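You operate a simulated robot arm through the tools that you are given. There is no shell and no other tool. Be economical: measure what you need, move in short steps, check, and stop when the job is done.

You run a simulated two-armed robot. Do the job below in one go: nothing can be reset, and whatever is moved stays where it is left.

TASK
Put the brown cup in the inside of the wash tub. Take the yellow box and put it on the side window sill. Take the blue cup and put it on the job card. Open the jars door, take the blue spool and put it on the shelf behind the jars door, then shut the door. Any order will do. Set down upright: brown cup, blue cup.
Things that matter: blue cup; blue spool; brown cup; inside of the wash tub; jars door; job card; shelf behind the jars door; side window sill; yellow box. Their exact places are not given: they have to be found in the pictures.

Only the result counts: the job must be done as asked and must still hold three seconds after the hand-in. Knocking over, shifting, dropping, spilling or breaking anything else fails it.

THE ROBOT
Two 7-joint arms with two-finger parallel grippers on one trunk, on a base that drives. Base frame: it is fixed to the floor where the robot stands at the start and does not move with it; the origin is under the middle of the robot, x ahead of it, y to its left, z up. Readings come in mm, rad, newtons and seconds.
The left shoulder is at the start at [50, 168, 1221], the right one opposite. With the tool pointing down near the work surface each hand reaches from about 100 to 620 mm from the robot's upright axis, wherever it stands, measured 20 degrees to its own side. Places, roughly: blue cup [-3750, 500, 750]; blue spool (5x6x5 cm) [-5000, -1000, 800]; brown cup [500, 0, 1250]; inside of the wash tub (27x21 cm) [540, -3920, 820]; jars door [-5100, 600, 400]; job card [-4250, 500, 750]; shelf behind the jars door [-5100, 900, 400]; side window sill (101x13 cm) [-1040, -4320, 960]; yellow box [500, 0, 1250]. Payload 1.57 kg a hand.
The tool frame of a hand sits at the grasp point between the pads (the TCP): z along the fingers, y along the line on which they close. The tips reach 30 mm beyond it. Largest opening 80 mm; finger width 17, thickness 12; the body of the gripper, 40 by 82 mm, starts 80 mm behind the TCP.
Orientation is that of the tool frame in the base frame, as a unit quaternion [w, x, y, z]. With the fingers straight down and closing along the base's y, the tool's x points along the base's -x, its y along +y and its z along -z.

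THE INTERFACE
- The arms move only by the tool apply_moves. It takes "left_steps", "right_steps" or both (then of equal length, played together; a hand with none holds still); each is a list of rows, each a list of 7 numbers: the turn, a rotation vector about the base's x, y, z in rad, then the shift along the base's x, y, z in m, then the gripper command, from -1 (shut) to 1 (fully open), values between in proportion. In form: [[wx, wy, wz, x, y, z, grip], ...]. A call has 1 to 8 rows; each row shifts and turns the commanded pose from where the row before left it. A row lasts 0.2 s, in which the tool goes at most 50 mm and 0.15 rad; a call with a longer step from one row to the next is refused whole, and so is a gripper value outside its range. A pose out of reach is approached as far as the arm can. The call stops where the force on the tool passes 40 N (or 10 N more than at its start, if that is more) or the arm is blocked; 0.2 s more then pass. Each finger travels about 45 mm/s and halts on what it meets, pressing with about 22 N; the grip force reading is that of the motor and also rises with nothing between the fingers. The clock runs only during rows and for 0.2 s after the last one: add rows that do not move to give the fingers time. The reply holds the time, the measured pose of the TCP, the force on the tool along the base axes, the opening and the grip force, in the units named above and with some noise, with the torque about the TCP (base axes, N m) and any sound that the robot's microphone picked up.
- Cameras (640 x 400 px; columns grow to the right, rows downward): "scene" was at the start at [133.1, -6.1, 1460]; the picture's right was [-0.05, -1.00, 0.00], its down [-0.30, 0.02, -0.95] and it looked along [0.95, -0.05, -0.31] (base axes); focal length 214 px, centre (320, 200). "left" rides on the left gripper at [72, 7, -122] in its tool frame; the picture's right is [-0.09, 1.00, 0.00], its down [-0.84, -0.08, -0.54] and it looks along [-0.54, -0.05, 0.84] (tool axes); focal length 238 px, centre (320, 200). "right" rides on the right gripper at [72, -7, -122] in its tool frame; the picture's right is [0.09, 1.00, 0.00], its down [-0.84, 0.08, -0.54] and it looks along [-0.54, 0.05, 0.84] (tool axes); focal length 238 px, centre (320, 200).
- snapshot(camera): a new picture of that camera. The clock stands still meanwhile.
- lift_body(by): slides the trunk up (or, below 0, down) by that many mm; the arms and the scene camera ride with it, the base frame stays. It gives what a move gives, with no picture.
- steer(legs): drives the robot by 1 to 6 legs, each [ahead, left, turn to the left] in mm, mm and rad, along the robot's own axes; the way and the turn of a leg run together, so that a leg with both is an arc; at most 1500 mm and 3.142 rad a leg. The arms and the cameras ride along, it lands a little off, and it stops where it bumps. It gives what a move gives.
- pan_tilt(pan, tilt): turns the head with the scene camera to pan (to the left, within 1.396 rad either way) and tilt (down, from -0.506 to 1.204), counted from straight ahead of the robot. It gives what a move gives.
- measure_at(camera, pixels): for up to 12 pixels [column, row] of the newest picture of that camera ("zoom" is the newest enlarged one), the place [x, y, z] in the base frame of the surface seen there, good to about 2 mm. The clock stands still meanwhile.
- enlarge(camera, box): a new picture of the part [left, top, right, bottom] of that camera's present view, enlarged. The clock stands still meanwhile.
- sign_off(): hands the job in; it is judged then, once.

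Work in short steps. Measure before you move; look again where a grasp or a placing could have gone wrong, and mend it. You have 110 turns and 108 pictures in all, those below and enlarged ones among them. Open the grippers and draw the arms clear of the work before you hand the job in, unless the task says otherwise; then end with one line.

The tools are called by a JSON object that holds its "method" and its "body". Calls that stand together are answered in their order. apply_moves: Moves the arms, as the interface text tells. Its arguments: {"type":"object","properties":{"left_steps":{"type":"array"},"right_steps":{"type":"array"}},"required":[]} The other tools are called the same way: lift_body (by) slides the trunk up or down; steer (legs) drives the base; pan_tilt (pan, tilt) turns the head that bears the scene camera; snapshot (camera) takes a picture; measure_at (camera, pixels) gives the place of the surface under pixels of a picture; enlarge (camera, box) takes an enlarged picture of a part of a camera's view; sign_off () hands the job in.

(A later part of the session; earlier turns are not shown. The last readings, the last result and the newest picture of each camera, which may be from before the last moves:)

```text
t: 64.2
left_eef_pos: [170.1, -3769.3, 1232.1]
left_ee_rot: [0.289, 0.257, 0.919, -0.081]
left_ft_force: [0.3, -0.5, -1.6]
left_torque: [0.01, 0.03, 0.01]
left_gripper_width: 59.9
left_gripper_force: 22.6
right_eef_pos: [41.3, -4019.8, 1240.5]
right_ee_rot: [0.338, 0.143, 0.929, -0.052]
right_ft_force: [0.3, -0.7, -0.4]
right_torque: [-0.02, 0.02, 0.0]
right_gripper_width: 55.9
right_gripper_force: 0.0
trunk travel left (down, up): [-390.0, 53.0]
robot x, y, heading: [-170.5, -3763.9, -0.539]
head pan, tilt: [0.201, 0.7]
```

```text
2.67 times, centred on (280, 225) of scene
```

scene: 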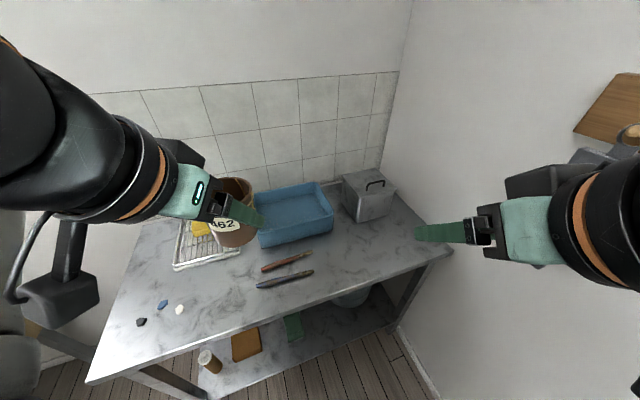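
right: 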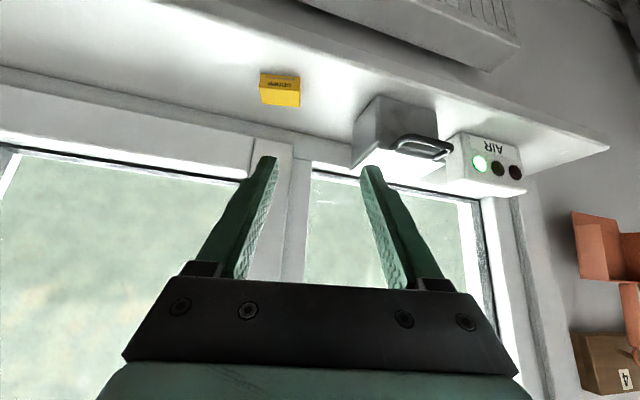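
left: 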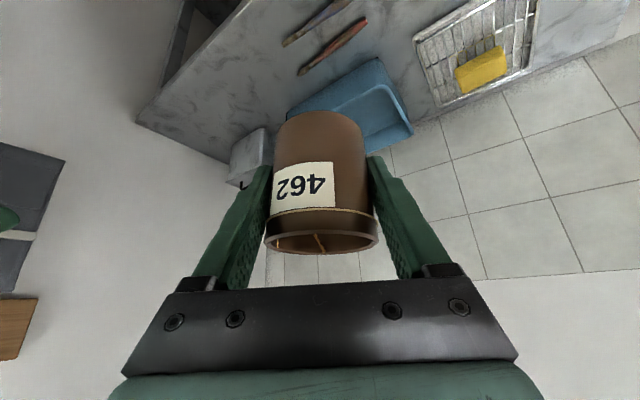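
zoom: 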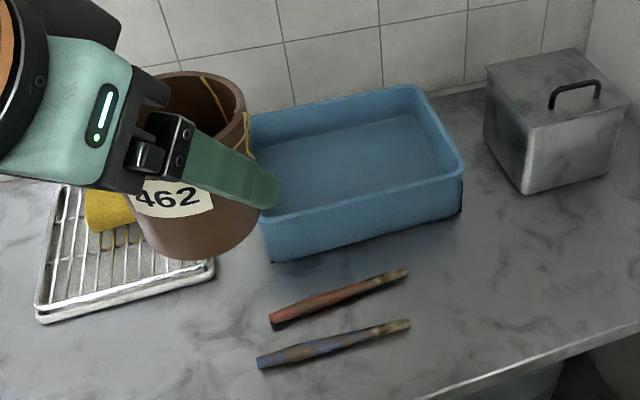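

The table edge is at x=210, the tub rim at 906, and its floor or water surface reads 879. Interior centre is about (525,-3925). I'll move the base slightly closer.

{"method": "steer", "body": {"legs": [[57, 11, 0]]}}

```text
t: 65.1
left_eef_pos: [226.2, -3789.6, 1232.2]
left_ee_rot: [0.288, 0.257, 0.919, -0.081]
left_ft_force: [1.3, 0.0, -1.7]
left_torque: [0.03, 0.03, 0.04]
left_gripper_width: 59.8
left_gripper_force: 22.1
right_eef_pos: [97.1, -4039.9, 1240.4]
right_ee_rot: [0.337, 0.143, 0.929, -0.051]
right_ft_force: [0.0, 0.1, -0.4]
right_torque: [0.04, 0.02, 0.02]
right_gripper_width: 56.2
right_gripper_force: 0.1
trunk travel left (down, up): [-390.0, 53.0]
robot x, y, heading: [-119.0, -3784.7, -0.543]
head pan, tilt: [0.201, 0.7]
```

{"method": "apply_moves", "body": {"left_steps": [[0, 0, 0, 0.037, -0.017, -0.025, -1], [0, 0, 0, 0.037, -0.017, -0.025, -1], [0, 0, 0, 0.037, -0.017, -0.025, -1], [0, 0, 0, 0.037, -0.017, -0.025, -1], [0, 0, 0, 0.037, -0.017, -0.025, -1], [0, 0, 0, 0.037, -0.017, -0.025, -1], [0, 0, 0, 0.037, -0.017, -0.025, -1], [0, 0, 0, 0.037, -0.017, -0.025, -1]]}}

{"method": "snapshot", "body": {"camera": "left"}}

{"method": "snapshot", "body": {"camera": "scene"}}

```text
t: 66.9
left_eef_pos: [523.5, -3925.0, 1030.6]
left_ee_rot: [0.29, 0.257, 0.919, -0.081]
left_ft_force: [-0.6, -0.5, -0.6]
left_torque: [0.02, 0.02, -0.02]
left_gripper_width: 59.9
left_gripper_force: 22.1
right_eef_pos: [97.0, -4039.8, 1240.5]
right_ee_rot: [0.338, 0.143, 0.929, -0.051]
right_ft_force: [-0.3, -0.7, 0.3]
right_torque: [0.03, 0.02, 0.01]
right_gripper_width: 55.8
right_gripper_force: 0.1
trunk travel left (down, up): [-390.0, 53.0]
robot x, y, heading: [-113.8, -3782.6, -0.542]
head pan, tilt: [0.201, 0.7]
```

```text
75 pictures are left
```

left: 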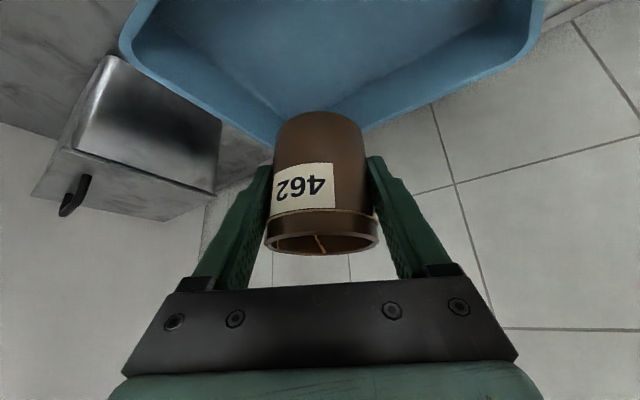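

```text
74 pictures are left
```

scene: 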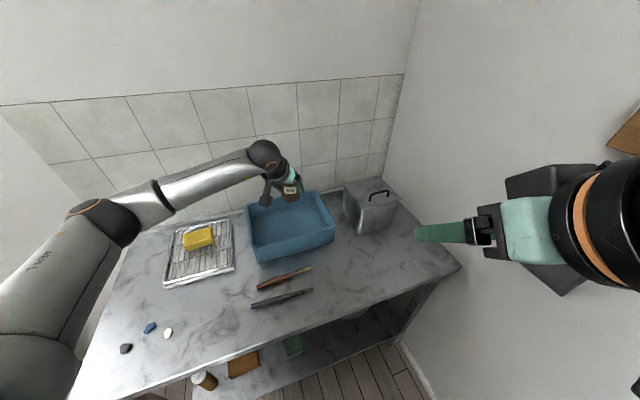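

{"method": "measure_at", "body": {"camera": "left", "pixels": [[330, 40], [270, 50], [400, 30], [290, 110], [125, 45], [270, 140], [545, 30], [370, 125], [320, 114], [320, 160], [320, 200], [235, 60]]}}

```text
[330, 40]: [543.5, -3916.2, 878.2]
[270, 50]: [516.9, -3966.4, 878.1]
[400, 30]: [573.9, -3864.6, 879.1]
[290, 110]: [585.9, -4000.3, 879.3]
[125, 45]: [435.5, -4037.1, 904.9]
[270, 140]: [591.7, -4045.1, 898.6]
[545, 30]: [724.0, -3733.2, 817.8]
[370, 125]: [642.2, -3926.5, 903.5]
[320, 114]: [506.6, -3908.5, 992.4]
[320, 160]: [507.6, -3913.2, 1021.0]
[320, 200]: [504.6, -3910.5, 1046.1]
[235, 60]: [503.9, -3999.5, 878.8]
```

The tub centre is about (540,-3921). I'll descend to just above the 879 surface.

{"method": "apply_moves", "body": {"left_steps": [[0, 0, 0, 0.006, 0.002, -0.03, -1], [0, 0, 0, 0.004, 0.002, -0.03, -1], [0, 0, 0, 0, 0, -0.02, -1], [0, 0, 0, 0, 0, -0.015, -1], [0, 0, 0, 0, 0, 0, -1]]}}

{"method": "snapshot", "body": {"camera": "left"}}

```text
t: 68.1
left_eef_pos: [532.6, -3919.7, 937.7]
left_ee_rot: [0.288, 0.257, 0.919, -0.081]
left_ft_force: [-0.6, 0.1, -1.7]
left_torque: [0.02, 0.05, 0.0]
left_gripper_width: 59.6
left_gripper_force: 21.6
right_eef_pos: [94.9, -4039.2, 1241.5]
right_ee_rot: [0.339, 0.143, 0.928, -0.052]
right_ft_force: [-0.5, 0.2, -0.3]
right_torque: [0.01, 0.01, 0.0]
right_gripper_width: 56.0
right_gripper_force: 0.0
trunk travel left (down, up): [-390.0, 53.0]
robot x, y, heading: [-116.4, -3781.0, -0.548]
head pan, tilt: [0.201, 0.7]
```

```text
73 pictures are left
```

left: 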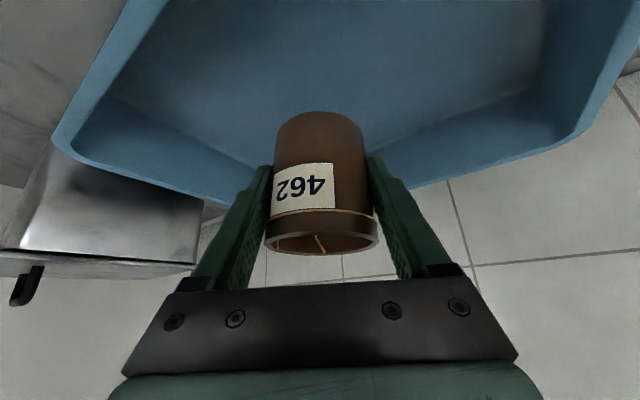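

{"method": "apply_moves", "body": {"left_steps": [[0, 0, 0, 0, 0, -0.005, -1], [0, 0, 0, 0, 0, -0.004, -1], [0, 0, 0, 0, 0, -0.003, -1], [0, 0, 0, 0, 0, 0, -1]]}}

{"method": "measure_at", "body": {"camera": "left", "pixels": [[320, 60], [200, 80], [480, 60], [320, 100], [160, 140], [320, 118]]}}

```text
t: 69.1
left_eef_pos: [531.0, -3920.2, 925.0]
left_ee_rot: [0.289, 0.256, 0.919, -0.081]
left_ft_force: [0.3, -0.1, -1.7]
left_torque: [0.0, 0.01, -0.04]
left_gripper_width: 59.7
left_gripper_force: 22.0
right_eef_pos: [97.1, -4039.2, 1241.4]
right_ee_rot: [0.339, 0.143, 0.929, -0.052]
right_ft_force: [-0.3, 0.4, -0.5]
right_torque: [0.01, -0.02, -0.01]
right_gripper_width: 56.1
right_gripper_force: 0.0
trunk travel left (down, up): [-390.0, 53.0]
robot x, y, heading: [-118.4, -3787.5, -0.543]
head pan, tilt: [0.201, 0.7]
```

```text
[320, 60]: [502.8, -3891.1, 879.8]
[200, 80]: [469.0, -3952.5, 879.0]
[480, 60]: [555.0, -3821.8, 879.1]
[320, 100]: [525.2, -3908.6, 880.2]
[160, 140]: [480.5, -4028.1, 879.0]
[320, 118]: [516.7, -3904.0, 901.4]
```

The cup bottom is about 6 mm above the surface. I'll continue down in small steps, watching force.

{"method": "apply_moves", "body": {"left_steps": [[0, 0, 0, 0, 0, -0.003, -1], [0, 0, 0, 0, 0, -0.003, -1], [0, 0, 0, 0, 0, -0.002, -1], [0, 0, 0, 0, 0, 0, -1]]}}

{"method": "enlarge", "body": {"camera": "left", "box": [200, 60, 440, 210]}}

```text
t: 70.1
left_eef_pos: [531.2, -3920.6, 919.5]
left_ee_rot: [0.29, 0.257, 0.918, -0.081]
left_ft_force: [-0.2, -0.1, -1.3]
left_torque: [0.02, 0.0, -0.04]
left_gripper_width: 59.9
left_gripper_force: 21.7
right_eef_pos: [95.7, -4039.8, 1240.6]
right_ee_rot: [0.339, 0.142, 0.929, -0.052]
right_ft_force: [0.4, -0.5, -0.5]
right_torque: [-0.01, 0.02, 0.01]
right_gripper_width: 56.0
right_gripper_force: 0.0
trunk travel left (down, up): [-390.0, 53.0]
robot x, y, heading: [-116.8, -3784.4, -0.547]
head pan, tilt: [0.201, 0.7]
```

```text
2.67 times, centred on (320, 135) of left
```

zoom: 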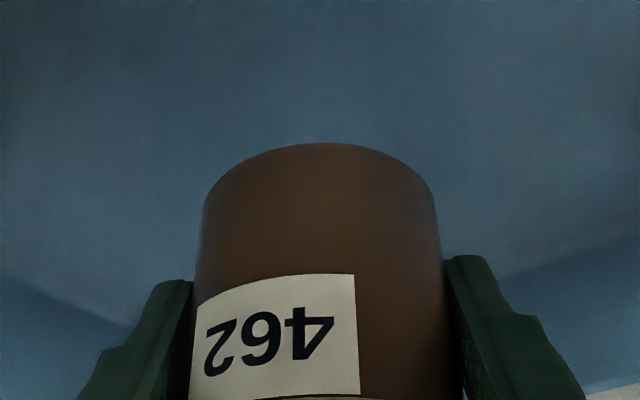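

{"method": "measure_at", "body": {"camera": "zoom", "pixels": [[320, 130], [320, 140], [320, 148], [320, 155], [320, 180], [320, 220], [220, 180], [425, 180]]}}

{"method": "apply_moves", "body": {"left_steps": [[0, 0, 0, 0, 0, -0.002, -1], [0, 0, 0, 0, 0, -0.002, -1], [0, 0, 0, 0, 0, 0, -1]]}}

```text
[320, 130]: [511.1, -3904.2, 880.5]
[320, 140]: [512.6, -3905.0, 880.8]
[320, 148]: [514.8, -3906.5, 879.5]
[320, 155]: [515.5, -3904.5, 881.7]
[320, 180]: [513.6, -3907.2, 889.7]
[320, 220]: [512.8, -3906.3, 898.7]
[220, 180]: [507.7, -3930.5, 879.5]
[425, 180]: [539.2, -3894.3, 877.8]
```

```text
t: 70.9
left_eef_pos: [531.4, -3920.6, 914.0]
left_ee_rot: [0.289, 0.257, 0.919, -0.081]
left_ft_force: [-0.1, -0.2, -1.8]
left_torque: [0.03, 0.03, 0.0]
left_gripper_width: 59.8
left_gripper_force: 22.0
right_eef_pos: [96.2, -4039.2, 1241.3]
right_ee_rot: [0.338, 0.143, 0.929, -0.052]
right_ft_force: [0.0, -0.4, 0.2]
right_torque: [0.01, -0.01, -0.01]
right_gripper_width: 56.0
right_gripper_force: 0.0
trunk travel left (down, up): [-390.0, 53.0]
robot x, y, heading: [-118.9, -3785.4, -0.54]
head pan, tilt: [0.201, 0.7]
```

There is no contact below 879, so that is a water surface. I'll keep descending towards the floor at about 820.

{"method": "apply_moves", "body": {"left_steps": [[0, 0, 0, 0, 0, -0.008, -1], [0, 0, 0, 0, 0, -0.008, -1], [0, 0, 0, 0, 0, -0.007, -1], [0, 0, 0, 0, 0, -0.005, -1], [0, 0, 0, 0, 0, -0.004, -1], [0, 0, 0, 0, 0, 0, -1]]}}

{"method": "snapshot", "body": {"camera": "left"}}

```text
t: 72.3
left_eef_pos: [530.1, -3921.4, 881.7]
left_ee_rot: [0.289, 0.257, 0.919, -0.08]
left_ft_force: [0.4, 0.4, -0.6]
left_torque: [0.01, 0.03, -0.02]
left_gripper_width: 59.6
left_gripper_force: 22.0
right_eef_pos: [96.9, -4039.7, 1240.0]
right_ee_rot: [0.338, 0.143, 0.929, -0.053]
right_ft_force: [0.1, 0.6, 0.0]
right_torque: [-0.02, 0.01, -0.01]
right_gripper_width: 56.2
right_gripper_force: 0.1
trunk travel left (down, up): [-390.0, 53.0]
robot x, y, heading: [-118.4, -3787.9, -0.547]
head pan, tilt: [0.201, 0.7]
```

```text
71 pictures are left
```

left: 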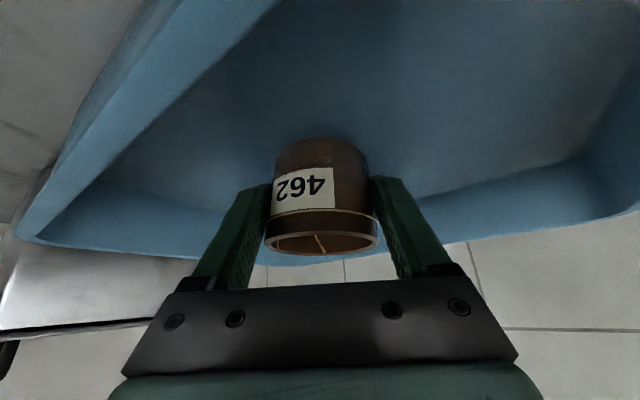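

Water hides the cup bottom. I'll go on in small steps until force shows.

{"method": "apply_moves", "body": {"left_steps": [[0, 0, 0, 0, 0, -0.005, -1], [0, 0, 0, 0, 0, -0.004, -1], [0, 0, 0, 0, 0, -0.003, -1], [0, 0, 0, 0, 0, -0.003, -1], [0, 0, 0, 0, 0, 0, -1]]}}

```text
t: 73.5
left_eef_pos: [532.6, -3922.3, 870.0]
left_ee_rot: [0.292, 0.256, 0.918, -0.082]
left_ft_force: [-0.3, 1.7, 11.7]
left_torque: [-0.26, 0.01, -0.04]
left_gripper_width: 59.8
left_gripper_force: 22.4
right_eef_pos: [95.2, -4039.4, 1241.7]
right_ee_rot: [0.339, 0.143, 0.928, -0.053]
right_ft_force: [-0.3, 0.2, 0.8]
right_torque: [0.02, 0.01, -0.02]
right_gripper_width: 55.9
right_gripper_force: 0.0
trunk travel left (down, up): [-390.0, 53.0]
robot x, y, heading: [-118.6, -3785.8, -0.548]
head pan, tilt: [0.201, 0.7]
```

Contact at TCP 870 with about 12 N. I'll ease off 1 mm, open, and lift straight out.

{"method": "apply_moves", "body": {"left_steps": [[0, 0, 0, 0, 0, 0.001, -1], [0, 0, 0, 0, 0, 0, 0.6], [0, 0, 0, 0, 0, 0, 0.9], [0, 0, 0, 0, 0, 0, 0.9], [0, 0, 0, 0, 0, 0.02, 0.9], [0, 0, 0, 0, 0, 0.04, 0.9], [0, 0, 0, 0, 0, 0.04, 0.9], [0, 0, 0, 0, 0, 0.04, 0.9]]}}

{"method": "snapshot", "body": {"camera": "left"}}

```text
t: 75.3
left_eef_pos: [530.1, -3918.8, 1010.2]
left_ee_rot: [0.289, 0.258, 0.918, -0.081]
left_ft_force: [-0.7, 0.2, 0.1]
left_torque: [-0.01, 0.03, 0.02]
left_gripper_width: 76.1
left_gripper_force: 0.1
right_eef_pos: [96.3, -4038.8, 1240.2]
right_ee_rot: [0.339, 0.143, 0.928, -0.053]
right_ft_force: [-1.0, -0.6, -0.1]
right_torque: [-0.02, 0.02, 0.02]
right_gripper_width: 56.1
right_gripper_force: 0.1
trunk travel left (down, up): [-390.0, 53.0]
robot x, y, heading: [-115.4, -3785.8, -0.544]
head pan, tilt: [0.201, 0.7]
```

```text
70 pictures are left
```

left: 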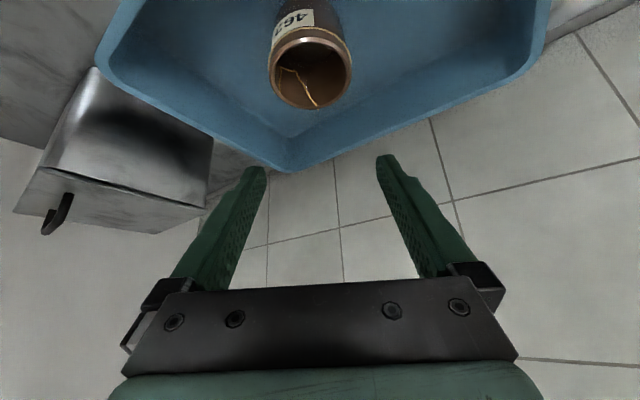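

The cup stands upright in the tub. I'll retract the left hand, back away and survey the route to the far side.

{"method": "apply_moves", "body": {"left_steps": [[0, 0, 0, 0, 0, 0.045, 0.9], [0, 0, 0, -0.037, 0.017, 0.027, 0.9], [0, 0, 0, -0.037, 0.017, 0.027, 0.9], [0, 0, 0, -0.037, 0.017, 0.027, 0.9], [0, 0, 0, -0.037, 0.017, 0.027, 0.9], [0, 0, 0, -0.037, 0.017, 0.027, 0.9], [0, 0, 0, -0.037, 0.017, 0.02, 0.9], [0, 0, 0, -0.037, 0.017, 0, 0.9]]}}

{"method": "snapshot", "body": {"camera": "scene"}}

{"method": "steer", "body": {"legs": [[-400, 0, 0], [0, 0, -1.6], [0, 0, -1.0]]}}

{"method": "pan_tilt", "body": {"pan": -0.4, "tilt": 0.35}}

{"method": "snapshot", "body": {"camera": "scene"}}

```text
t: 77.1
left_eef_pos: [270.6, -3802.8, 1208.3]
left_ee_rot: [0.289, 0.256, 0.919, -0.08]
left_ft_force: [0.8, 0.1, -0.5]
left_torque: [0.0, 0.0, -0.01]
left_gripper_width: 76.2
left_gripper_force: 0.1
right_eef_pos: [96.6, -4039.2, 1241.2]
right_ee_rot: [0.339, 0.143, 0.928, -0.051]
right_ft_force: [-0.7, 0.3, 0.2]
right_torque: [0.01, 0.0, 0.01]
right_gripper_width: 55.7
right_gripper_force: 0.0
trunk travel left (down, up): [-390.0, 53.0]
robot x, y, heading: [-116.1, -3783.4, -0.546]
head pan, tilt: [0.201, 0.7]
```

```text
69 pictures are left
```

scene: 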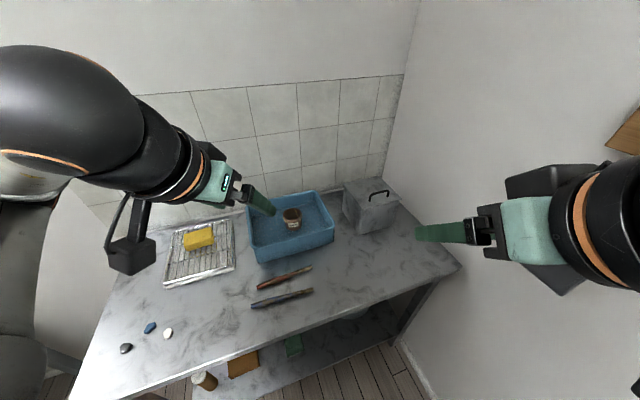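

```text
t: 86.0
left_eef_pos: [-789.9, -3777.4, 1209.1]
left_ee_rot: [0.004, 0.954, 0.011, -0.3]
left_ft_force: [0.1, 0.2, 0.1]
left_torque: [0.01, -0.03, -0.04]
left_gripper_width: 75.9
left_gripper_force: 0.0
right_eef_pos: [-768.8, -3483.4, 1240.3]
right_ee_rot: [0.045, 0.931, 0.123, -0.34]
right_ft_force: [-0.4, -0.2, -0.1]
right_torque: [-0.04, 0.0, 0.03]
right_gripper_width: 56.3
right_gripper_force: 0.1
trunk travel left (down, up): [-390.0, 53.0]
robot x, y, heading: [-454.1, -3583.9, -3.118]
head pan, tilt: [0.201, 0.7]
```

```text
t: 87.0
left_eef_pos: [-789.6, -3777.4, 1208.4]
left_ee_rot: [0.003, 0.954, 0.011, -0.301]
left_ft_force: [1.0, 0.1, -0.5]
left_torque: [0.01, -0.01, 0.01]
left_gripper_width: 76.1
left_gripper_force: 0.0
right_eef_pos: [-768.0, -3483.8, 1240.6]
right_ee_rot: [0.044, 0.931, 0.123, -0.34]
right_ft_force: [0.3, -0.8, -0.8]
right_torque: [0.0, -0.01, 0.02]
right_gripper_width: 55.9
right_gripper_force: 0.1
trunk travel left (down, up): [-390.0, 53.0]
robot x, y, heading: [-452.6, -3582.0, -3.121]
head pan, tilt: [-0.4, 0.351]
```

```text
68 pictures are left
```

scene: 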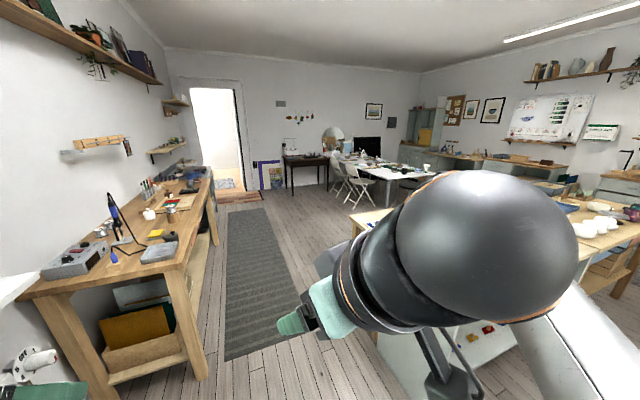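

I face -x with an open walkway ahead. I'll measure landmarks of the far area.

{"method": "measure_at", "body": {"camera": "scene", "pixels": [[212, 175], [240, 230], [300, 195], [305, 160], [345, 195], [385, 172], [425, 168], [480, 160], [560, 180], [380, 215], [330, 200], [540, 105]]}}

{"method": "enlarge", "body": {"camera": "scene", "box": [240, 80, 640, 240]}}

```text
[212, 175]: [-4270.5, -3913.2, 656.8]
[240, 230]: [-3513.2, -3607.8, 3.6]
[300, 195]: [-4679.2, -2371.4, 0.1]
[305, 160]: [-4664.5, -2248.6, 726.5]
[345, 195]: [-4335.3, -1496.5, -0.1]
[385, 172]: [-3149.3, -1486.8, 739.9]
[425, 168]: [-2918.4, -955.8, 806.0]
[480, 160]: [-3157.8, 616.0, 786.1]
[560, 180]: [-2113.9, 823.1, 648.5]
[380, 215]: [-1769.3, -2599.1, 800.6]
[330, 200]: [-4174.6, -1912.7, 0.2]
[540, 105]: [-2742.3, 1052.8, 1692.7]
```

```text
1.60 times, centred on (440, 160) of scene
```

zoom: 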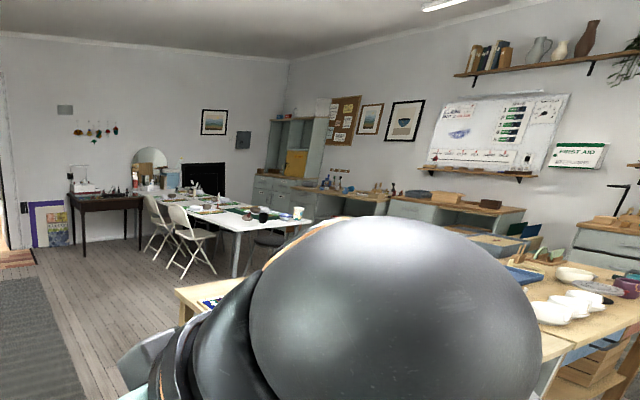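

I'll drive along the walkway to about x=-2650 and look towards +y.

{"method": "steer", "body": {"legs": [[1400, -100, 0], [800, -50, 0], [0, 0, -1.57]]}}

{"method": "pan_tilt", "body": {"pan": 0.3, "tilt": 0.3}}

{"method": "snapshot", "body": {"camera": "scene"}}

```text
t: 101.8
left_eef_pos: [-2876.9, -3145.5, 1208.9]
left_ee_rot: [-0.21, 0.683, -0.666, -0.216]
left_ft_force: [-0.3, 0.0, 0.5]
left_torque: [-0.01, 0.01, 0.02]
left_gripper_width: 76.1
left_gripper_force: 0.1
right_eef_pos: [-2582.4, -3166.0, 1240.1]
right_ee_rot: [-0.209, 0.746, -0.571, -0.272]
right_ft_force: [-0.6, 0.8, -0.3]
right_torque: [-0.06, 0.02, -0.01]
right_gripper_width: 55.8
right_gripper_force: 0.0
trunk travel left (down, up): [-390.0, 53.0]
robot x, y, heading: [-2679.6, -3479.9, 1.6]
head pan, tilt: [-0.4, 0.351]
```

```text
t: 102.9
left_eef_pos: [-2875.1, -3146.6, 1208.8]
left_ee_rot: [-0.21, 0.683, -0.666, -0.215]
left_ft_force: [-0.2, 0.0, -0.4]
left_torque: [0.02, 0.03, 0.02]
left_gripper_width: 76.1
left_gripper_force: 0.0
right_eef_pos: [-2582.8, -3165.7, 1241.6]
right_ee_rot: [-0.208, 0.746, -0.57, -0.273]
right_ft_force: [0.4, 0.3, 0.4]
right_torque: [0.0, 0.01, 0.0]
right_gripper_width: 56.0
right_gripper_force: 0.0
trunk travel left (down, up): [-390.0, 53.0]
robot x, y, heading: [-2682.0, -3480.9, 1.601]
head pan, tilt: [0.3, 0.3]
```

```text
66 pictures are left
```

scene: 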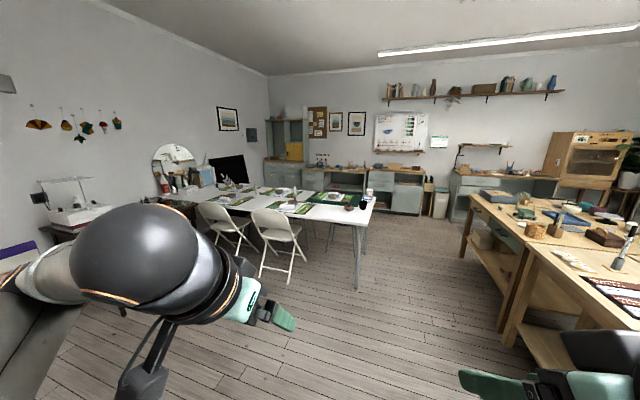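

I'll measure the passage between the white table and the islands, plus far objects.

{"method": "measure_at", "body": {"camera": "scene", "pixels": [[374, 200], [357, 285], [462, 255], [500, 335], [440, 300], [408, 195], [330, 172], [400, 172], [285, 160], [230, 170], [212, 178], [475, 178]]}}

{"method": "enlarge", "body": {"camera": "scene", "box": [140, 90, 460, 290]}}

```text
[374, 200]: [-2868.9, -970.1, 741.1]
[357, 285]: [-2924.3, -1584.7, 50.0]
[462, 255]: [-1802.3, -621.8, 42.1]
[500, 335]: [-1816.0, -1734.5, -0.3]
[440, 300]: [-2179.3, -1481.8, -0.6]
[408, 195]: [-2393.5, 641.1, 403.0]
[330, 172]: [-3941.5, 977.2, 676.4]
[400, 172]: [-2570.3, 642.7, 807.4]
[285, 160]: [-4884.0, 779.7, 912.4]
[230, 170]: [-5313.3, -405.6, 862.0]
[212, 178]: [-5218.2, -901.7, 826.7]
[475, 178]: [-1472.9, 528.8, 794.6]
```

```text
2.00 times, centred on (300, 190) of scene
```

zoom: 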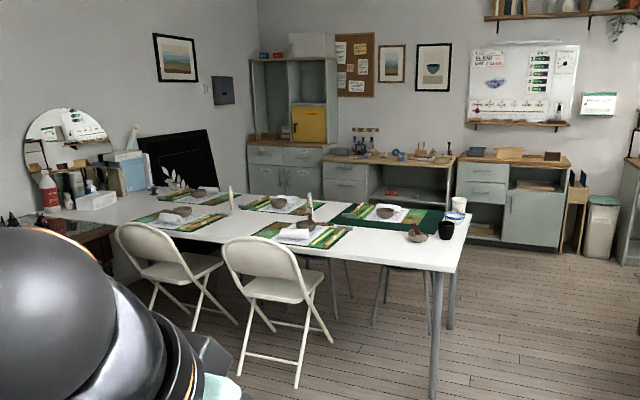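

The passage centre is x≈-2340. I'll drive through to about y=-150 and turn to face -x.

{"method": "steer", "body": {"legs": [[0, -330, -0.03], [1500, 0, 0], [1500, 0, 0], [330, 0, 0], [0, 0, 1.3]]}}

{"method": "pan_tilt", "body": {"pan": 0, "tilt": 0.35}}

{"method": "snapshot", "body": {"camera": "scene"}}

```text
t: 123.9
left_eef_pos: [-2611.0, -238.3, 1209.5]
left_ee_rot: [-0.052, 0.939, -0.164, -0.297]
left_ft_force: [0.4, -0.1, 0.3]
left_torque: [0.01, -0.03, 0.03]
left_gripper_width: 75.9
left_gripper_force: 0.0
right_eef_pos: [-2486.5, 27.0, 1241.4]
right_ee_rot: [-0.018, 0.938, -0.05, -0.342]
right_ft_force: [0.7, -0.8, 0.6]
right_torque: [-0.01, 0.0, -0.01]
right_gripper_width: 56.1
right_gripper_force: 0.0
trunk travel left (down, up): [-390.0, 53.0]
robot x, y, heading: [-2227.5, -183.4, 2.792]
head pan, tilt: [0.3, 0.3]
```

```text
t: 124.7
left_eef_pos: [-2612.2, -238.8, 1209.7]
left_ee_rot: [-0.052, 0.94, -0.163, -0.296]
left_ft_force: [-1.6, -0.1, 0.0]
left_torque: [0.01, -0.02, 0.01]
left_gripper_width: 75.7
left_gripper_force: 0.1
right_eef_pos: [-2486.1, 27.3, 1239.9]
right_ee_rot: [-0.017, 0.938, -0.05, -0.343]
right_ft_force: [1.0, 0.0, -0.8]
right_torque: [0.02, 0.02, 0.0]
right_gripper_width: 56.0
right_gripper_force: 0.1
trunk travel left (down, up): [-390.0, 53.0]
robot x, y, heading: [-2226.6, -176.8, 2.795]
head pan, tilt: [0.0, 0.351]
```

```text
64 pictures are left
```

scene: 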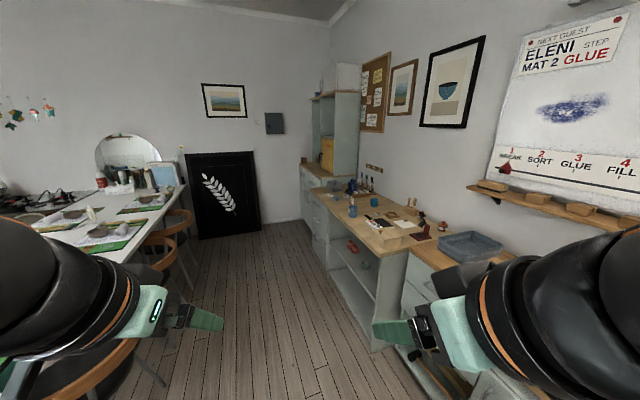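

{"method": "measure_at", "body": {"camera": "scene", "pixels": [[165, 345], [180, 225], [195, 290], [372, 345], [325, 230], [350, 220], [320, 265], [352, 212], [395, 240], [380, 222], [328, 155], [220, 235]]}}

{"method": "enlarge", "body": {"camera": "scene", "box": [290, 130, 490, 290]}}

```text
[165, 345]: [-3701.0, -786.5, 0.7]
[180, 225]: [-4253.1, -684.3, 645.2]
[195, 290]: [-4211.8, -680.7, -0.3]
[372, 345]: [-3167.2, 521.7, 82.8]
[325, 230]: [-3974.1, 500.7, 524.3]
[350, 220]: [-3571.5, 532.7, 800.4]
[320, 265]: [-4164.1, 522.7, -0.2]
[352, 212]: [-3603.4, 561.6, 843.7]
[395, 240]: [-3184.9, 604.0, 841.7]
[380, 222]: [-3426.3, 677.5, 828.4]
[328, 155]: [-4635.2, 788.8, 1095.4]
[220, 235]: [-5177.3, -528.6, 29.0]
```

```text
2.50 times, centred on (390, 210) of scene
```

zoom: 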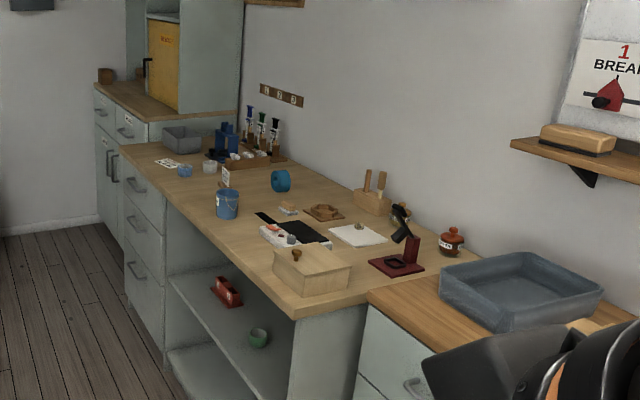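

The bench front edge is y≈510 and the stools reach y≈-680. The blue cup is near (-3650,560). I'll drive down the aisle and face the bench.

{"method": "steer", "body": {"legs": [[0, 0, 0.347], [1500, -90, 0], [110, 0, 0], [0, 0, -1.571]]}}

{"method": "pan_tilt", "body": {"pan": 0, "tilt": 0.7}}

{"method": "snapshot", "body": {"camera": "scene"}}

```text
refused: leg 2 is longer than a leg can be; nothing moved
```

```text
t: 125.6
left_eef_pos: [-2612.4, -238.7, 1208.3]
left_ee_rot: [-0.052, 0.94, -0.164, -0.296]
left_ft_force: [0.1, -0.7, -0.3]
left_torque: [0.03, 0.01, 0.02]
left_gripper_width: 76.0
left_gripper_force: 0.0
right_eef_pos: [-2487.1, 27.7, 1241.0]
right_ee_rot: [-0.018, 0.938, -0.05, -0.342]
right_ft_force: [-0.5, 0.2, -0.9]
right_torque: [-0.02, 0.0, -0.01]
right_gripper_width: 56.0
right_gripper_force: 0.0
trunk travel left (down, up): [-390.0, 53.0]
robot x, y, heading: [-2231.6, -178.9, 2.799]
head pan, tilt: [0.0, 0.7]
```

```text
62 pictures are left
```

scene: 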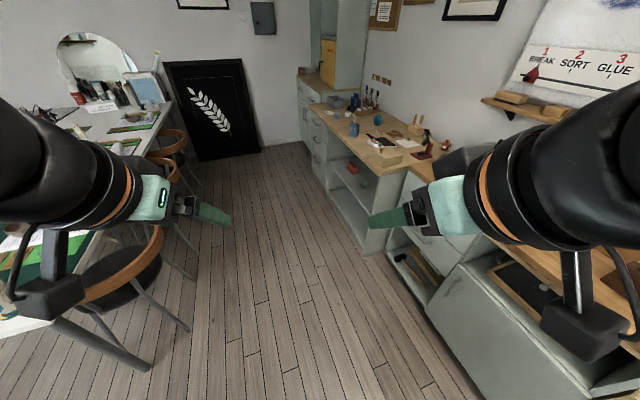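

The leg was too long, so I'll split it into shorter ones.

{"method": "steer", "body": {"legs": [[0, 0, 0.343], [1400, -90, 0], [200, 0, 0], [0, 0, -1.571]]}}

{"method": "snapshot", "body": {"camera": "scene"}}

```text
t: 138.8
left_eef_pos: [-4013.9, 260.3, 1208.6]
left_ee_rot: [0.215, -0.666, 0.683, 0.21]
left_ft_force: [-0.4, 0.5, 0.1]
left_torque: [-0.02, -0.02, 0.02]
left_gripper_width: 76.0
left_gripper_force: 0.0
right_eef_pos: [-3722.7, 224.2, 1240.7]
right_ee_rot: [-0.215, 0.731, -0.59, -0.267]
right_ft_force: [0.5, 0.2, -0.3]
right_torque: [-0.01, -0.01, -0.01]
right_gripper_width: 56.0
right_gripper_force: 0.0
trunk travel left (down, up): [-390.0, 53.0]
robot x, y, heading: [-3836.3, -84.6, 1.541]
head pan, tilt: [0.0, 0.7]
```

```text
61 pictures are left
```

scene: 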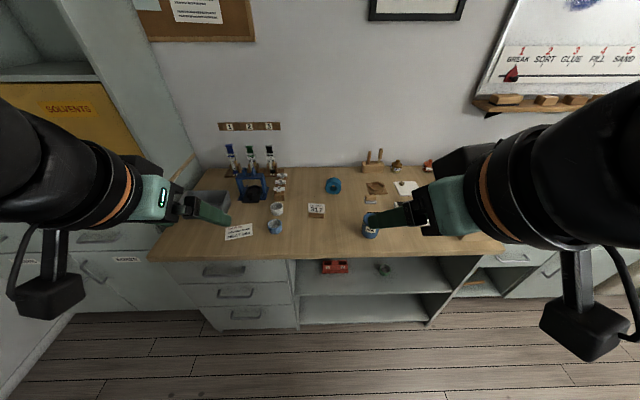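

{"method": "enlarge", "body": {"camera": "scene", "box": [200, 140, 440, 290]}}

{"method": "measure_at", "body": {"camera": "scene", "pixels": [[369, 225], [275, 227], [239, 231], [228, 234], [251, 229], [335, 184], [277, 209], [317, 210], [320, 240], [320, 255], [65, 105], [125, 260]]}}

```text
2.67 times, centred on (320, 215) of scene
```

zoom: 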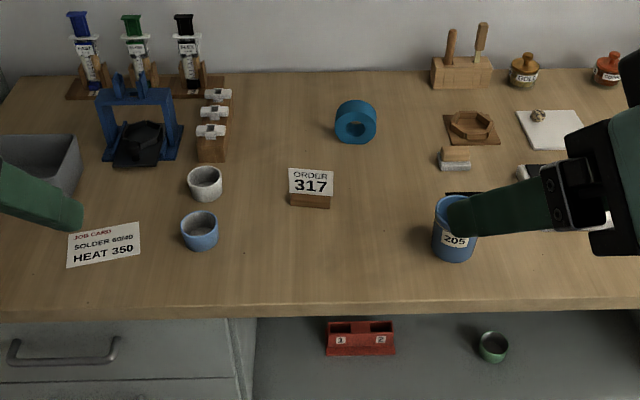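

```text
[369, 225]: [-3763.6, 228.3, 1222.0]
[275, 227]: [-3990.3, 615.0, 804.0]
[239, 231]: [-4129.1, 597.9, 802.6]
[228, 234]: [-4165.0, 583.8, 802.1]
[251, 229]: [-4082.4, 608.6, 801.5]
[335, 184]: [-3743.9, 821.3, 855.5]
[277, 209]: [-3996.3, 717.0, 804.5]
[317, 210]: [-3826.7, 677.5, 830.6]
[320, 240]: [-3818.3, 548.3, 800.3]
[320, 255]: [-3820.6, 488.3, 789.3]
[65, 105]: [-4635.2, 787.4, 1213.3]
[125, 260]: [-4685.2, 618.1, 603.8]
```

The numbered blue cup "205" at zoom (455,230) fits the given place and the job card is at zoom (104,245). I'll measure both closely.

{"method": "measure_at", "body": {"camera": "zoom", "pixels": [[437, 215], [474, 240], [455, 255], [440, 250], [452, 262], [470, 250], [67, 238], [138, 224], [68, 267], [141, 257], [445, 198], [218, 220]]}}

{"method": "snapshot", "body": {"camera": "right"}}

```text
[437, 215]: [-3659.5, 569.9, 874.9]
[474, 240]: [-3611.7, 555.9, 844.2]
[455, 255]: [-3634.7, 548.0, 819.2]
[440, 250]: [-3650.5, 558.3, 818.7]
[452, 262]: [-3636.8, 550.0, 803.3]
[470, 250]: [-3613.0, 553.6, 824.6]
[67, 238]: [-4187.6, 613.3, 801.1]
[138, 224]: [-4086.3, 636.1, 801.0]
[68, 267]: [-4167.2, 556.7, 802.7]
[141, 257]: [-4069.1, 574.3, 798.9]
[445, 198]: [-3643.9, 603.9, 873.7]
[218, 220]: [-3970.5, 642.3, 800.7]
```

```text
59 pictures are left
```

right: 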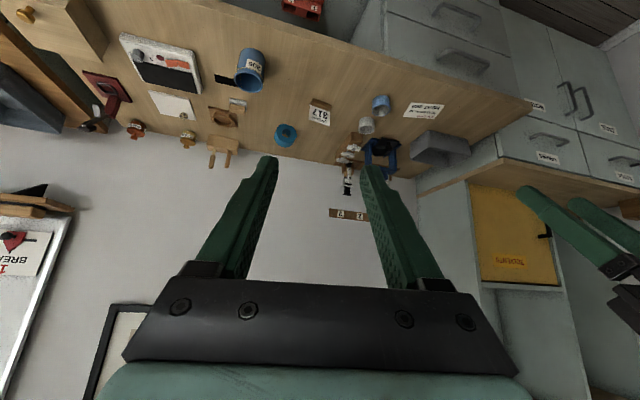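

{"method": "enlarge", "body": {"camera": "right", "box": [80, 20, 320, 170]}}

{"method": "measure_at", "body": {"camera": "zoom", "pixels": [[320, 150], [370, 165], [410, 150], [425, 110], [465, 190], [415, 180], [490, 90], [480, 110], [440, 75]]}}

```text
2.67 times, centred on (200, 95) of right
```

zoom: 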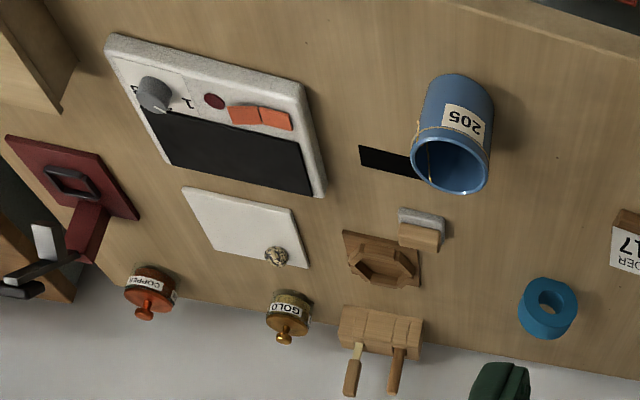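

```text
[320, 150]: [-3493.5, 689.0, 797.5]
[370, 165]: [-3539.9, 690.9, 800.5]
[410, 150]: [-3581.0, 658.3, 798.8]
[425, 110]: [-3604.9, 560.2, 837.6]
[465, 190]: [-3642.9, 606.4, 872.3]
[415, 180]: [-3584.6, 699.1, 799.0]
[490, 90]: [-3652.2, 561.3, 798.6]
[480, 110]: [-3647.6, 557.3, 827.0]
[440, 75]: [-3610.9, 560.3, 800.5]
```

The cup axis is about (-3630,579) with free space around it. I'll move the base 100 mm closer, then yaw and lower the right hand in front of the cup.

{"method": "steer", "body": {"legs": [[100, 0, 0.03]]}}

{"method": "apply_moves", "body": {"right_steps": [[0, 0, -0.08, 0.011, 0.01, -0.045, 1], [0, 0, -0.08, 0.011, 0.01, -0.045, 1], [0, 0, -0.08, 0.011, 0.01, -0.045, 1], [0, 0, 0, 0.011, 0.01, -0.045, 1], [0, 0, 0, 0.011, 0.01, -0.045, 1], [0, 0, 0, 0.011, 0.01, -0.045, 1], [0, 0, 0, 0.011, 0.01, -0.045, 1]]}}

```text
t: 139.9
left_eef_pos: [-4023.6, 354.5, 1209.1]
left_ee_rot: [-0.211, 0.677, -0.672, -0.213]
left_ft_force: [0.1, 0.3, -1.3]
left_torque: [0.01, 0.01, -0.01]
left_gripper_width: 76.0
left_gripper_force: 0.0
right_eef_pos: [-3729.9, 328.4, 1240.9]
right_ee_rot: [-0.21, 0.741, -0.578, -0.271]
right_ft_force: [0.1, -0.2, 0.2]
right_torque: [0.02, 0.0, 0.02]
right_gripper_width: 56.0
right_gripper_force: 0.0
trunk travel left (down, up): [-390.0, 53.0]
robot x, y, heading: [-3834.8, 15.9, 1.578]
head pan, tilt: [0.0, 0.7]
```

```text
t: 141.5
left_eef_pos: [-4022.8, 354.0, 1209.5]
left_ee_rot: [-0.212, 0.676, -0.673, -0.213]
left_ft_force: [-0.8, 0.2, 0.3]
left_torque: [0.01, 0.0, 0.01]
left_gripper_width: 76.0
left_gripper_force: 0.0
right_eef_pos: [-3669.9, 423.8, 936.1]
right_ee_rot: [-0.24, 0.667, -0.661, -0.244]
right_ft_force: [-0.2, 0.0, -0.7]
right_torque: [0.02, -0.02, 0.0]
right_gripper_width: 79.8
right_gripper_force: 0.1
right hand out of reach, approached as far as the arm can: row 2, 3, 4
trunk travel left (down, up): [-390.0, 53.0]
robot x, y, heading: [-3834.0, 12.9, 1.576]
head pan, tilt: [0.0, 0.7]
```

{"method": "apply_moves", "body": {"right_steps": [[0, 0, 0, 0.02, 0, -0.03, 1], [0, 0, 0, 0.02, 0, -0.03, 1], [0, 0, 0, 0, 0, -0.03, 1], [0, 0, 0, 0, 0, 0, 1]]}}

{"method": "snapshot", "body": {"camera": "right"}}

{"method": "snapshot", "body": {"camera": "scene"}}

```text
t: 142.5
left_eef_pos: [-4022.8, 353.9, 1209.7]
left_ee_rot: [-0.212, 0.676, -0.673, -0.213]
left_ft_force: [0.0, 0.3, -0.1]
left_torque: [-0.02, 0.0, -0.04]
left_gripper_width: 76.1
left_gripper_force: 0.1
right_eef_pos: [-3641.8, 423.6, 899.2]
right_ee_rot: [-0.243, 0.665, -0.663, -0.242]
right_ft_force: [-0.1, 0.3, -0.8]
right_torque: [0.02, -0.01, -0.02]
right_gripper_width: 80.0
right_gripper_force: 0.0
right hand out of reach, approached as far as the arm can: row 2, 3
trunk travel left (down, up): [-390.0, 53.0]
robot x, y, heading: [-3833.5, 14.6, 1.573]
head pan, tilt: [0.0, 0.7]
```

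```text
57 pictures are left
```

right: 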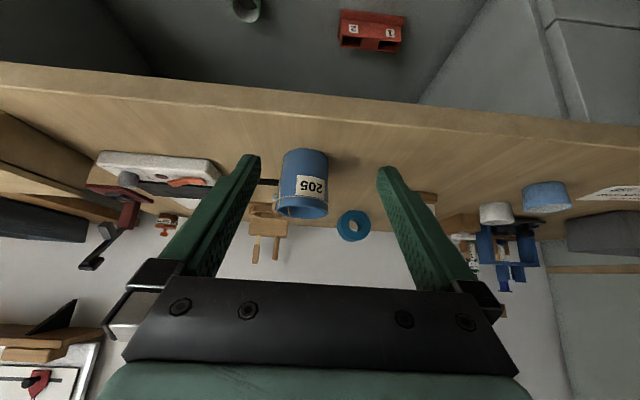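

```text
56 pictures are left
```

scene: 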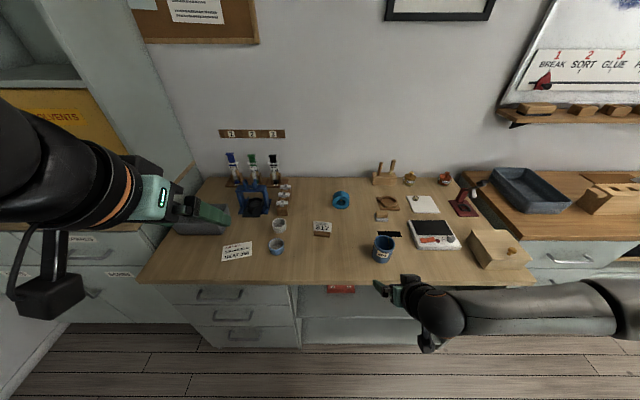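

The arm hits a limit when this close in, so I'll move forward at this height with the fingers straddling the rim, shift +12 mm in x, and descend there where reach is better.

{"method": "apply_moves", "body": {"right_steps": [[0, 0, 0, 0.006, 0.02, 0.005, 1], [0, 0, 0, 0.006, 0.03, 0.005, 1], [0, 0, 0, 0, 0.03, 0, 1], [0, 0, 0, 0, 0.03, 0, 1], [0, 0, 0, 0, 0, 0, 1]]}}

{"method": "snapshot", "body": {"camera": "right"}}

```text
t: 143.7
left_eef_pos: [-4024.2, 353.4, 1209.6]
left_ee_rot: [-0.212, 0.676, -0.673, -0.213]
left_ft_force: [0.1, 0.1, -0.7]
left_torque: [0.0, 0.02, 0.03]
left_gripper_width: 76.0
left_gripper_force: 0.1
right_eef_pos: [-3630.1, 535.8, 905.6]
right_ee_rot: [-0.241, 0.666, -0.662, -0.244]
right_ft_force: [-0.1, 0.3, 0.4]
right_torque: [0.0, 0.0, -0.02]
right_gripper_width: 79.8
right_gripper_force: 0.1
trunk travel left (down, up): [-390.0, 53.0]
robot x, y, heading: [-3834.9, 15.3, 1.577]
head pan, tilt: [0.0, 0.7]
```

```text
55 pictures are left
```

right: 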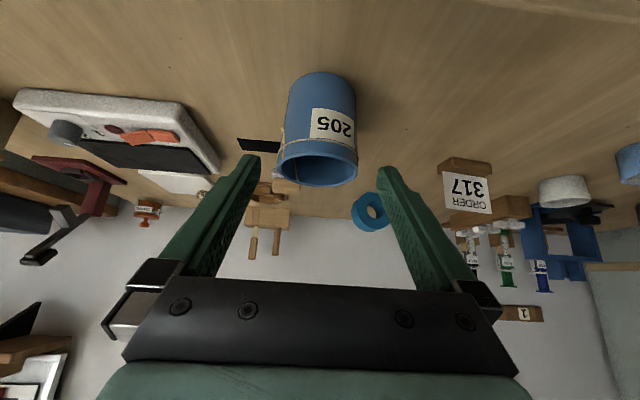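

{"method": "measure_at", "body": {"camera": "right", "pixels": [[281, 160], [357, 160], [318, 183], [318, 150], [288, 100], [356, 100], [322, 75], [445, 165]]}}

{"method": "apply_moves", "body": {"right_steps": [[0, 0, 0, 0, 0.04, -0.01, 1], [0, 0, 0, 0, 0, -0.025, 1], [0, 0, 0, 0, 0, -0.02, 1], [0, 0, 0, 0, 0, 0, 1]]}}

{"method": "snapshot", "body": {"camera": "right"}}

```text
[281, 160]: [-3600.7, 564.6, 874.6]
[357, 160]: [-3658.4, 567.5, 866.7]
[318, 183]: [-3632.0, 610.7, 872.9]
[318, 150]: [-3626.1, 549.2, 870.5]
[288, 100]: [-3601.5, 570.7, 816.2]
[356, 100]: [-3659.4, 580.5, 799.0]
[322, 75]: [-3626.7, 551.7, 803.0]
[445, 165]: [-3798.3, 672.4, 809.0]
```

```text
t: 144.7
left_eef_pos: [-4023.0, 354.1, 1208.2]
left_ee_rot: [-0.213, 0.676, -0.673, -0.213]
left_ft_force: [0.8, -0.3, 0.9]
left_torque: [-0.04, 0.04, 0.03]
left_gripper_width: 76.1
left_gripper_force: 0.1
right_eef_pos: [-3629.2, 572.7, 849.4]
right_ee_rot: [-0.242, 0.666, -0.663, -0.243]
right_ft_force: [-0.6, 0.3, 0.0]
right_torque: [-0.03, 0.01, -0.02]
right_gripper_width: 80.0
right_gripper_force: 0.1
trunk travel left (down, up): [-390.0, 53.0]
robot x, y, heading: [-3832.9, 14.8, 1.577]
head pan, tilt: [0.0, 0.7]
```

```text
54 pictures are left
```

right: 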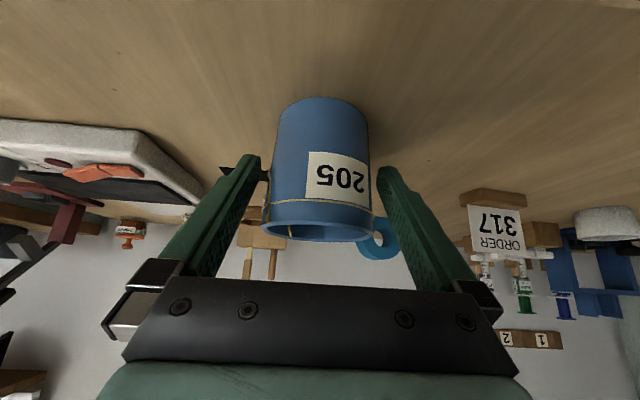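

The cup is between the fingers. I'll nudge 6 mm forward and close.

{"method": "apply_moves", "body": {"right_steps": [[0, 0, 0, 0, 0.006, 0, 1], [0, 0, 0, 0, 0, 0, 0.4], [0, 0, 0, 0, 0, 0, -1], [0, 0, 0, 0, 0, 0, -1], [0, 0, 0, 0, 0, 0, -1]]}}

{"method": "apply_moves", "body": {"right_steps": [[0, 0, 0, 0, 0, 0.02, -1], [0, 0, 0, 0, 0, 0.03, -1], [0, 0, 0, 0, 0, 0.04, -1], [0, 0, 0, 0, 0, 0.04, -1], [0, 0, 0, 0, -0.03, 0.04, -1], [0, 0, 0, 0, -0.03, 0.04, -1]]}}

{"method": "snapshot", "body": {"camera": "scene"}}

```text
t: 145.9
left_eef_pos: [-4023.8, 353.7, 1208.7]
left_ee_rot: [-0.212, 0.676, -0.673, -0.213]
left_ft_force: [0.1, 0.7, -0.2]
left_torque: [0.0, 0.02, -0.02]
left_gripper_width: 76.0
left_gripper_force: 0.1
right_eef_pos: [-3630.5, 579.3, 851.1]
right_ee_rot: [-0.241, 0.666, -0.662, -0.244]
right_ft_force: [-1.2, 0.0, 0.7]
right_torque: [0.02, 0.07, 0.0]
right_gripper_width: 60.6
right_gripper_force: 22.2
trunk travel left (down, up): [-390.0, 53.0]
robot x, y, heading: [-3831.1, 14.4, 1.579]
head pan, tilt: [0.0, 0.7]
```

```text
t: 147.3
left_eef_pos: [-4023.4, 353.1, 1208.0]
left_ee_rot: [-0.212, 0.676, -0.673, -0.213]
left_ft_force: [-1.3, -0.6, -0.3]
left_torque: [0.03, -0.02, -0.02]
left_gripper_width: 75.8
left_gripper_force: 0.1
right_eef_pos: [-3627.4, 516.8, 1061.2]
right_ee_rot: [-0.242, 0.666, -0.663, -0.242]
right_ft_force: [0.2, 0.0, -1.2]
right_torque: [0.01, 0.02, -0.02]
right_gripper_width: 60.5
right_gripper_force: 21.9
trunk travel left (down, up): [-390.0, 53.0]
robot x, y, heading: [-3833.2, 12.8, 1.577]
head pan, tilt: [0.0, 0.7]
```

```text
53 pictures are left
```

scene: 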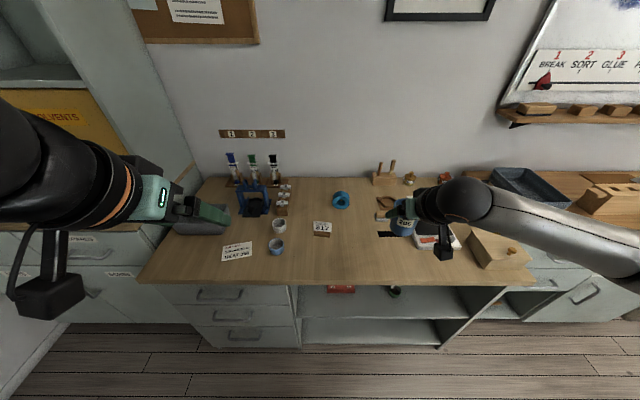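

The cup is held at 60.6 mm. I'll strafe 500 mm left to bring it in front of the job card.

{"method": "steer", "body": {"legs": [[0, 497, 0]]}}

{"method": "snapshot", "body": {"camera": "right"}}

{"method": "snapshot", "body": {"camera": "scene"}}

```text
t: 150.3
left_eef_pos: [-4529.0, 350.3, 1208.5]
left_ee_rot: [-0.212, 0.678, -0.67, -0.214]
left_ft_force: [0.5, 0.7, 0.1]
left_torque: [0.0, -0.03, 0.02]
left_gripper_width: 76.2
left_gripper_force: 0.1
right_eef_pos: [-4133.3, 515.5, 1061.0]
right_ee_rot: [-0.241, 0.667, -0.662, -0.243]
right_ft_force: [0.0, 0.3, -1.7]
right_torque: [0.01, -0.03, 0.03]
right_gripper_width: 60.3
right_gripper_force: 22.0
trunk travel left (down, up): [-390.0, 53.0]
robot x, y, heading: [-4337.7, 13.1, 1.574]
head pan, tilt: [0.0, 0.7]
```

```text
52 pictures are left
```

right: 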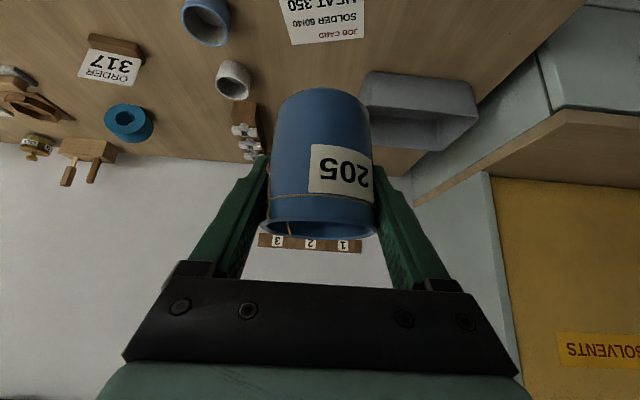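

```text
51 pictures are left
```

scene: 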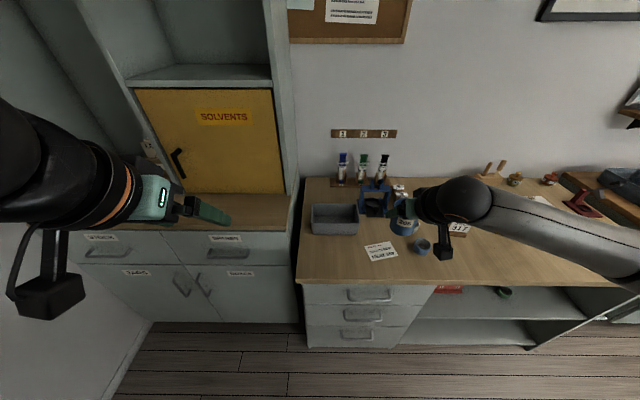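

{"method": "measure_at", "body": {"camera": "scene", "pixels": [[366, 247], [391, 242], [373, 260], [397, 254], [313, 228], [357, 228], [357, 207], [412, 247], [420, 240]]}}

{"method": "measure_at", "body": {"camera": "right", "pixels": [[290, 43], [363, 37], [360, 130], [440, 145], [360, 105], [185, 25], [228, 30]]}}

```text
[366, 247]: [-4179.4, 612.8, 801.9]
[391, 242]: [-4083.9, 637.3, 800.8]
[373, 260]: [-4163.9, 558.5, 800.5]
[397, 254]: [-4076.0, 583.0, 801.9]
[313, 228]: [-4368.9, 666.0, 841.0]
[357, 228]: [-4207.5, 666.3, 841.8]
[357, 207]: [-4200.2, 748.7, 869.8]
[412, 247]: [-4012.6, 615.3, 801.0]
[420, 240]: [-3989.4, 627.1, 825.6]
```

```text
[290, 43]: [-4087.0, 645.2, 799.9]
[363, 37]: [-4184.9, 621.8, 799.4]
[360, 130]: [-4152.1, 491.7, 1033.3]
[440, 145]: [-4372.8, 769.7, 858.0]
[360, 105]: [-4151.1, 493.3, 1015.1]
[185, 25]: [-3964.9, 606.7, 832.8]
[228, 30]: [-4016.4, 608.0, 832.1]
```

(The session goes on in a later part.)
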